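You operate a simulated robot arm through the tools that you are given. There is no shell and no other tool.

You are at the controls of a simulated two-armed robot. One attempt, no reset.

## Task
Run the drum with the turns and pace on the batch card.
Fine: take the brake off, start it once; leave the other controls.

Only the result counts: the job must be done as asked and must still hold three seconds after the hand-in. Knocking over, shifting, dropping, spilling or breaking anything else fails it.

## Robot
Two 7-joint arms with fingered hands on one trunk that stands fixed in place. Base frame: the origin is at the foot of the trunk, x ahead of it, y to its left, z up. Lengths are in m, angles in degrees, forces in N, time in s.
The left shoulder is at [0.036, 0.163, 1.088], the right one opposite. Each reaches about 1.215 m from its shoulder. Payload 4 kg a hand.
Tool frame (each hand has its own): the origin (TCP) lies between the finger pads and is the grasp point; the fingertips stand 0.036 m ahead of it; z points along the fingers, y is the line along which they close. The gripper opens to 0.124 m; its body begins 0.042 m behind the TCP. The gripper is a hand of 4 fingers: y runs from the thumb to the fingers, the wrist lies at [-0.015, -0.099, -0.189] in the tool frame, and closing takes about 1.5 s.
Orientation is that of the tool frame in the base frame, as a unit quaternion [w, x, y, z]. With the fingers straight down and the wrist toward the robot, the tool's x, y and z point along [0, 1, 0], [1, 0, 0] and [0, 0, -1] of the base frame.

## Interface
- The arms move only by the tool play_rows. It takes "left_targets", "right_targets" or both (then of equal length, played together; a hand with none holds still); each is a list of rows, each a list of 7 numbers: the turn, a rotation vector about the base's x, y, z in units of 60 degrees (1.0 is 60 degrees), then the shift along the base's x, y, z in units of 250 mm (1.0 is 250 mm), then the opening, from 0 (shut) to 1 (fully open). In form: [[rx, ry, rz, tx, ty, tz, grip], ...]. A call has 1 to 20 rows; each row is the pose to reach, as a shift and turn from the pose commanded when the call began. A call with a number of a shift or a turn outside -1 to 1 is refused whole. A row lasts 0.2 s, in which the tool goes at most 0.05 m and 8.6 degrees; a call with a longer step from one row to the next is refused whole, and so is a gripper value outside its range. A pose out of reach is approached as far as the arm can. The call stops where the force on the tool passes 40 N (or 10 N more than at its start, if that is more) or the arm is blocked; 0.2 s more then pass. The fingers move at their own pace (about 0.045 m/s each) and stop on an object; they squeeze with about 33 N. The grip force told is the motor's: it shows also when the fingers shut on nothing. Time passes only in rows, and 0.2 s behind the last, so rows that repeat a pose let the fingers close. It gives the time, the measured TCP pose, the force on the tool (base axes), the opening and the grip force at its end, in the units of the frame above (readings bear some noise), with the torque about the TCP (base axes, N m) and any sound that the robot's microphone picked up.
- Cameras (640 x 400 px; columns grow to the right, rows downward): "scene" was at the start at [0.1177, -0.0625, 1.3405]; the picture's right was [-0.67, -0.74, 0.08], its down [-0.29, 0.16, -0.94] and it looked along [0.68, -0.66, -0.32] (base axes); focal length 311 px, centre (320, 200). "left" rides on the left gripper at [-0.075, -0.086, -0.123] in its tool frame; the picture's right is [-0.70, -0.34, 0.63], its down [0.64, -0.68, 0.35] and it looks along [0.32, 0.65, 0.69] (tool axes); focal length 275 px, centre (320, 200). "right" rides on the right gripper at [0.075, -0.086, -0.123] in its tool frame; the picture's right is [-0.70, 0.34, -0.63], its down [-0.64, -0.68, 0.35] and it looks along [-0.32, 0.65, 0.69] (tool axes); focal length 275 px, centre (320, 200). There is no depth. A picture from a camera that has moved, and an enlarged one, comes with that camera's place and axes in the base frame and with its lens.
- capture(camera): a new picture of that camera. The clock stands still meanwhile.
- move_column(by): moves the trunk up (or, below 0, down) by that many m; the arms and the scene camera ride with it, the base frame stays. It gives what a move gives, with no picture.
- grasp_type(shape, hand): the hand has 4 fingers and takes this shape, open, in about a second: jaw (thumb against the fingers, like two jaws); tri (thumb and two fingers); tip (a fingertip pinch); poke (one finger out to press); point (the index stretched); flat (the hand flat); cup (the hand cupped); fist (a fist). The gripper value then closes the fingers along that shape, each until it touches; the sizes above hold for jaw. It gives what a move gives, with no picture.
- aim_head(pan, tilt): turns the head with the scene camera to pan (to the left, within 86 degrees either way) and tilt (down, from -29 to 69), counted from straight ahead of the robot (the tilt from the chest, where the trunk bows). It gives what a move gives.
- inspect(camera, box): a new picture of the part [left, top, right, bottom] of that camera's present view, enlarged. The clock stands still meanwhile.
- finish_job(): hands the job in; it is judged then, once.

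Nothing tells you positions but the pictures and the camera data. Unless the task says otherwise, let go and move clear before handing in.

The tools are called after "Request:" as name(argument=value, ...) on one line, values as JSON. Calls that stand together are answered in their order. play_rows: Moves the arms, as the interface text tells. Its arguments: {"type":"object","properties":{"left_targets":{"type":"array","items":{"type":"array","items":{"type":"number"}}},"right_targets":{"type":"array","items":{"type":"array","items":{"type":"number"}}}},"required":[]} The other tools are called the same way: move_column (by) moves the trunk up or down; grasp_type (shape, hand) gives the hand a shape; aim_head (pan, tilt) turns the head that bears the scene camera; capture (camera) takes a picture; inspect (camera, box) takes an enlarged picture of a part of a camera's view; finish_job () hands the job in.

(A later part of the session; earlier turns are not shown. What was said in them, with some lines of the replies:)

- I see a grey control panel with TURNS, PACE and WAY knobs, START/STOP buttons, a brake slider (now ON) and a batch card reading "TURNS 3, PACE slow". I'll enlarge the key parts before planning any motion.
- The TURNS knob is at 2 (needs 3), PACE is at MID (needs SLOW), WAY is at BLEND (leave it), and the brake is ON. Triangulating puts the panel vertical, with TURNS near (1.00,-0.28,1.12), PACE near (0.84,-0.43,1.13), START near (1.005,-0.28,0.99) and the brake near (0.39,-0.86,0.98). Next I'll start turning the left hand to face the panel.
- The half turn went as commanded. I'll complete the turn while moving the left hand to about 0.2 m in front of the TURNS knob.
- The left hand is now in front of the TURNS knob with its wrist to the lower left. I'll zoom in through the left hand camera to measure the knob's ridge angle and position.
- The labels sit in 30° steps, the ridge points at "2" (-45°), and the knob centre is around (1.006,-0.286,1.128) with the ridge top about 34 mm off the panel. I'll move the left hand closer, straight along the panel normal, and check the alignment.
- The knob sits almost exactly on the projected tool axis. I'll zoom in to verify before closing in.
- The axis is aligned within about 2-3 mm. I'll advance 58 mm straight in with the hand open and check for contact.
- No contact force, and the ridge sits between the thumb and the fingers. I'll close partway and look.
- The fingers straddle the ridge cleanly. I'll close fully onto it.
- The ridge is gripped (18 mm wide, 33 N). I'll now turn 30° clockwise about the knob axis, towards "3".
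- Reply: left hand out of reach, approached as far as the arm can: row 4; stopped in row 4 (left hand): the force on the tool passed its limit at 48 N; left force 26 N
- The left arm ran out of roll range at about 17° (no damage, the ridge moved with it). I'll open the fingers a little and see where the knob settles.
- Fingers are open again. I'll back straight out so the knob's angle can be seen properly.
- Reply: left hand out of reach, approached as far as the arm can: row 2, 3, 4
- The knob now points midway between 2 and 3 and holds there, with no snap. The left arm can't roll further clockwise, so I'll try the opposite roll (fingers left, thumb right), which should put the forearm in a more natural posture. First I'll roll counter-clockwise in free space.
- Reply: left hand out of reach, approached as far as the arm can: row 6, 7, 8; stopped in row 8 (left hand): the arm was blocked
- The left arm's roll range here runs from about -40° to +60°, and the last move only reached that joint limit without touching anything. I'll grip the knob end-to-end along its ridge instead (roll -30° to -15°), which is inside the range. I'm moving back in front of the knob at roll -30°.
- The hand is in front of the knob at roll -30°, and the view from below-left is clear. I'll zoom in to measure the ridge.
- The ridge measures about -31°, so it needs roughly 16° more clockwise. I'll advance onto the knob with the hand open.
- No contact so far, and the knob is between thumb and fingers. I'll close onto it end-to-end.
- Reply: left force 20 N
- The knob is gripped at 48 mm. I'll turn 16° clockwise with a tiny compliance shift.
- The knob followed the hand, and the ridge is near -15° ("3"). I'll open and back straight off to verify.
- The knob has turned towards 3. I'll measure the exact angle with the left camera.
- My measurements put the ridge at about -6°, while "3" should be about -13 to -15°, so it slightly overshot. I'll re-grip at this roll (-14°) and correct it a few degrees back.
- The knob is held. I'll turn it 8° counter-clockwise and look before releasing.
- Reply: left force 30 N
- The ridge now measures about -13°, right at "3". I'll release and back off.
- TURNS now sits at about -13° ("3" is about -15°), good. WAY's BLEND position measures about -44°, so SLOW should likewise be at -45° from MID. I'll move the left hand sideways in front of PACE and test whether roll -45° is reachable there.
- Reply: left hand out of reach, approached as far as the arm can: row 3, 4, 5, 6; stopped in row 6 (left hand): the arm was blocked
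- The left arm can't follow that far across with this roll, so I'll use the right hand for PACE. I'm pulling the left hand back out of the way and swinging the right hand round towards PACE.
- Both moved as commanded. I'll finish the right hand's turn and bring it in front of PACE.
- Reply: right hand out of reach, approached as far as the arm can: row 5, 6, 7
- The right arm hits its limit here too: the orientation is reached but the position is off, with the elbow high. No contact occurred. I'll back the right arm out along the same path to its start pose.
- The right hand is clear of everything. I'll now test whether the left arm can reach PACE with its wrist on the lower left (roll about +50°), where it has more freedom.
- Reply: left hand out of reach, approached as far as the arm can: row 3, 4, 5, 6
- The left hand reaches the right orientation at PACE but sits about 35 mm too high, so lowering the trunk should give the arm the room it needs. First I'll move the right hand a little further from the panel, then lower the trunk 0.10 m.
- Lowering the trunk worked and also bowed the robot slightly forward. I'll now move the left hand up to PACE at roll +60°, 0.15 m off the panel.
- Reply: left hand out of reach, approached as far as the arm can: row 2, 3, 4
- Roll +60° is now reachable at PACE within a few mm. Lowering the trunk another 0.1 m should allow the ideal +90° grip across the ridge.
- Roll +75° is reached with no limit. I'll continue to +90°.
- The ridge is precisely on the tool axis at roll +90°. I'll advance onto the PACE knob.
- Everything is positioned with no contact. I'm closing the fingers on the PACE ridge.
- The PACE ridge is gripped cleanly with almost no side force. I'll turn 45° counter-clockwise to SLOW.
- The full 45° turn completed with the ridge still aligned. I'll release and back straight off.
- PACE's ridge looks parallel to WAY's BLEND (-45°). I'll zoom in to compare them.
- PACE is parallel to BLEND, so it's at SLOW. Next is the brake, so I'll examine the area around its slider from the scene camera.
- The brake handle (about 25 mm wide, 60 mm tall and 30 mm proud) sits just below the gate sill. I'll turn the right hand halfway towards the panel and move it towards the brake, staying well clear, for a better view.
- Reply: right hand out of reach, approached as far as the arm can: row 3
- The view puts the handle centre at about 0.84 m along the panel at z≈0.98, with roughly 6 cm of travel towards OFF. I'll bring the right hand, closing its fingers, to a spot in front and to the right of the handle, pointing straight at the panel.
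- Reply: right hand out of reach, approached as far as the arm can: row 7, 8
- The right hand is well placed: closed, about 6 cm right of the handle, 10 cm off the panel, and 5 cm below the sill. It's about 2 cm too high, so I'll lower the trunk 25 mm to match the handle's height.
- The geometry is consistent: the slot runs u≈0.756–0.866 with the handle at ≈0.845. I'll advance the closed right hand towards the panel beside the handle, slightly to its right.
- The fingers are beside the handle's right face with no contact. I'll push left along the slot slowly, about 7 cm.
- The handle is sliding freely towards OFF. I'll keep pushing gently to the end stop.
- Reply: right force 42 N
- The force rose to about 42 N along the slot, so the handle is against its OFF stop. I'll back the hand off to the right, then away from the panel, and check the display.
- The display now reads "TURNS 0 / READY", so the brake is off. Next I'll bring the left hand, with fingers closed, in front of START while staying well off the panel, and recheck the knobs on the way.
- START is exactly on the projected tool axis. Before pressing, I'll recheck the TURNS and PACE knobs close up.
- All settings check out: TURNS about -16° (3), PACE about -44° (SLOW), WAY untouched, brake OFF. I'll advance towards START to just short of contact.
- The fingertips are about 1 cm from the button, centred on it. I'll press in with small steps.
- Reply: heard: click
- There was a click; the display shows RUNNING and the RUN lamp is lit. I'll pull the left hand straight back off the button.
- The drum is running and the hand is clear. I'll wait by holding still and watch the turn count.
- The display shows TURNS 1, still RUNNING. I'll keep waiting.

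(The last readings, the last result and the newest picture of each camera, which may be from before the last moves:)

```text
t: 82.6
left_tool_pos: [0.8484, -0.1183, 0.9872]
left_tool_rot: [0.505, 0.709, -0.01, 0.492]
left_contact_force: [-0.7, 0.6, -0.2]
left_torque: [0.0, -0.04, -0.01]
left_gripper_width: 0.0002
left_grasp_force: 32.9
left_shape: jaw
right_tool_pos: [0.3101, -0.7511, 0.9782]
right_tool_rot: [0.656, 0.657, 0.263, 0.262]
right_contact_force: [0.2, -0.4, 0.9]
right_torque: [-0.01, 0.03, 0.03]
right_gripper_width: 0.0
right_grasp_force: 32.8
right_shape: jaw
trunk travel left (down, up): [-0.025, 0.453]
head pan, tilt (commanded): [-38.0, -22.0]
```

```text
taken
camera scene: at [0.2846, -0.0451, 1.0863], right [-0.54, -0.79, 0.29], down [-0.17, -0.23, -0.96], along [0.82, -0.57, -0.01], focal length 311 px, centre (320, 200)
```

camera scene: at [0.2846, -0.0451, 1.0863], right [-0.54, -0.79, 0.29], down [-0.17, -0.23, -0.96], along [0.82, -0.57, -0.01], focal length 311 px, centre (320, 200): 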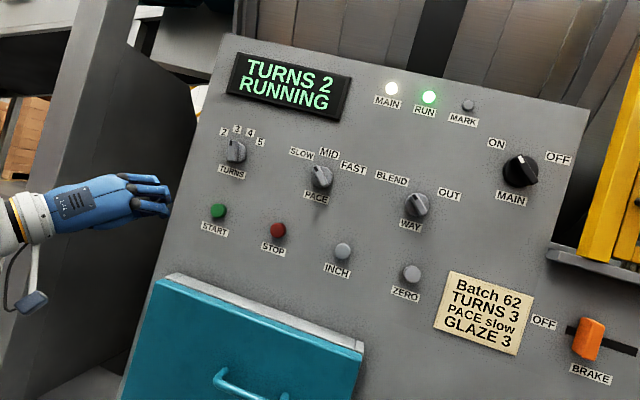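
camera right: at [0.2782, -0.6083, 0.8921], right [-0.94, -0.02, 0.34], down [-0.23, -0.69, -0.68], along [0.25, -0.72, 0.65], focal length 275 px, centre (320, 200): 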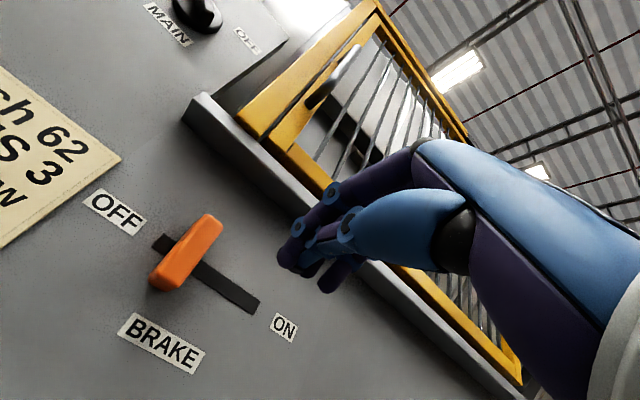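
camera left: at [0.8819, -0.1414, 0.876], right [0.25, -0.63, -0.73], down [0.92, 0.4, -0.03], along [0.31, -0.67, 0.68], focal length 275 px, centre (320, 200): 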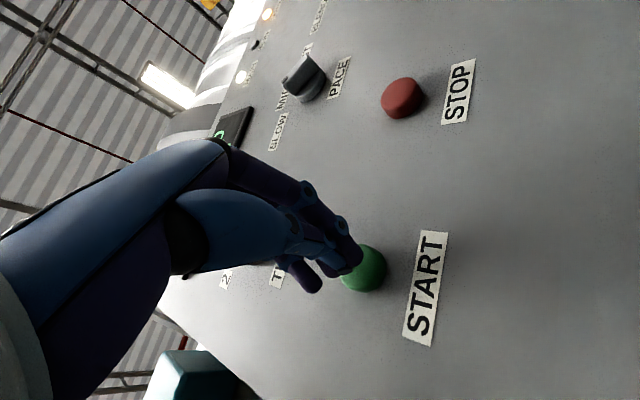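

The display shows TURNS 2, still RUNNING, about 5 s per turn at slow pace. I'll wait for it to finish.

Request:
play_rows(left_targets=[[0, 0, 0, 0, 0, 0, 0], [0, 0, 0, 0, 0, 0, 0], [0, 0, 0, 0, 0, 0, 0], [0, 0, 0, 0, 0, 0, 0], [0, 0, 0, 0, 0, 0, 0], [0, 0, 0, 0, 0, 0, 0], [0, 0, 0, 0, 0, 0, 0], [0, 0, 0, 0, 0, 0, 0], [0, 0, 0, 0, 0, 0, 0], [0, 0, 0, 0, 0, 0, 0], [0, 0, 0, 0, 0, 0, 0], [0, 0, 0, 0, 0, 0, 0], [0, 0, 0, 0, 0, 0, 0], [0, 0, 0, 0, 0, 0, 0], [0, 0, 0, 0, 0, 0, 0]])

Request:
capture(camera="scene")

```text
t: 85.8
left_tool_pos: [0.8469, -0.1188, 0.9877]
left_tool_rot: [0.506, 0.709, -0.009, 0.492]
left_contact_force: [-1.4, 0.1, 0.3]
left_torque: [-0.01, -0.01, -0.02]
left_gripper_width: 0.0
left_grasp_force: 33.2
left_shape: jaw
right_tool_pos: [0.3102, -0.7499, 0.9776]
right_tool_rot: [0.655, 0.658, 0.263, 0.262]
right_contact_force: [0.8, -0.4, 0.0]
right_torque: [-0.01, -0.02, 0.0]
right_gripper_width: 0.0
right_grasp_force: 32.5
right_shape: jaw
trunk travel left (down, up): [-0.025, 0.453]
head pan, tilt (commanded): [-38.0, -22.0]
```

```text
taken
camera scene: at [0.2846, -0.0451, 1.0863], right [-0.54, -0.79, 0.29], down [-0.17, -0.23, -0.96], along [0.82, -0.57, -0.01], focal length 311 px, centre (320, 200)
```

scene: 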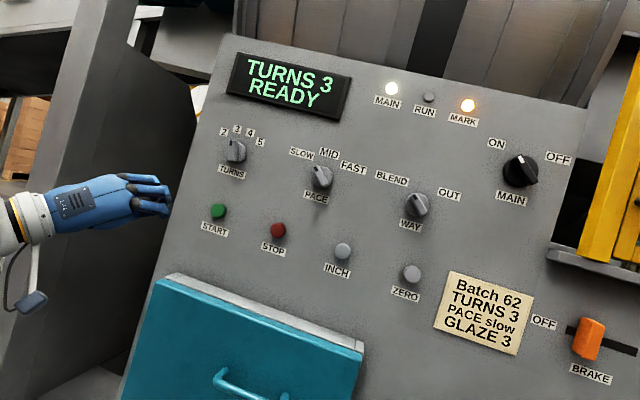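

The display reads "TURNS 3 / READY", the RUN lamp is off and the MARK lamp is on. The drum made its 3 slow turns and stopped, the brake is off, other controls are untouched, and both hands are clear. I'm handing in the job.

Request:
finish_job()

```text
The job is handed in.
```

The drum ran its 3 turns at slow pace, as the batch card asks, and stopped by itself. The display read "TURNS 3 / READY", with the RUN lamp off and the MARK lamp on.

- **Turns:** set from 2 to 3. It took a few re-grips because the left arm ran out of wrist roll. The pointer ended within about 2° of the "3" position.
- **Pace:** set from MID to SLOW. The pointer lines up with the same angle as the untouched WAY knob at BLEND.
- **Brake:** pushed to its OFF stop; the display changed from "BRAKE ON" to "READY".
- **Start:** pressed once.

I left MAIN, WAY, STOP, INCH, ZERO and the vent knob at lower right as they were. Nothing was knocked over or shifted that I could see. Both hands were clear of the panel when I handed in.
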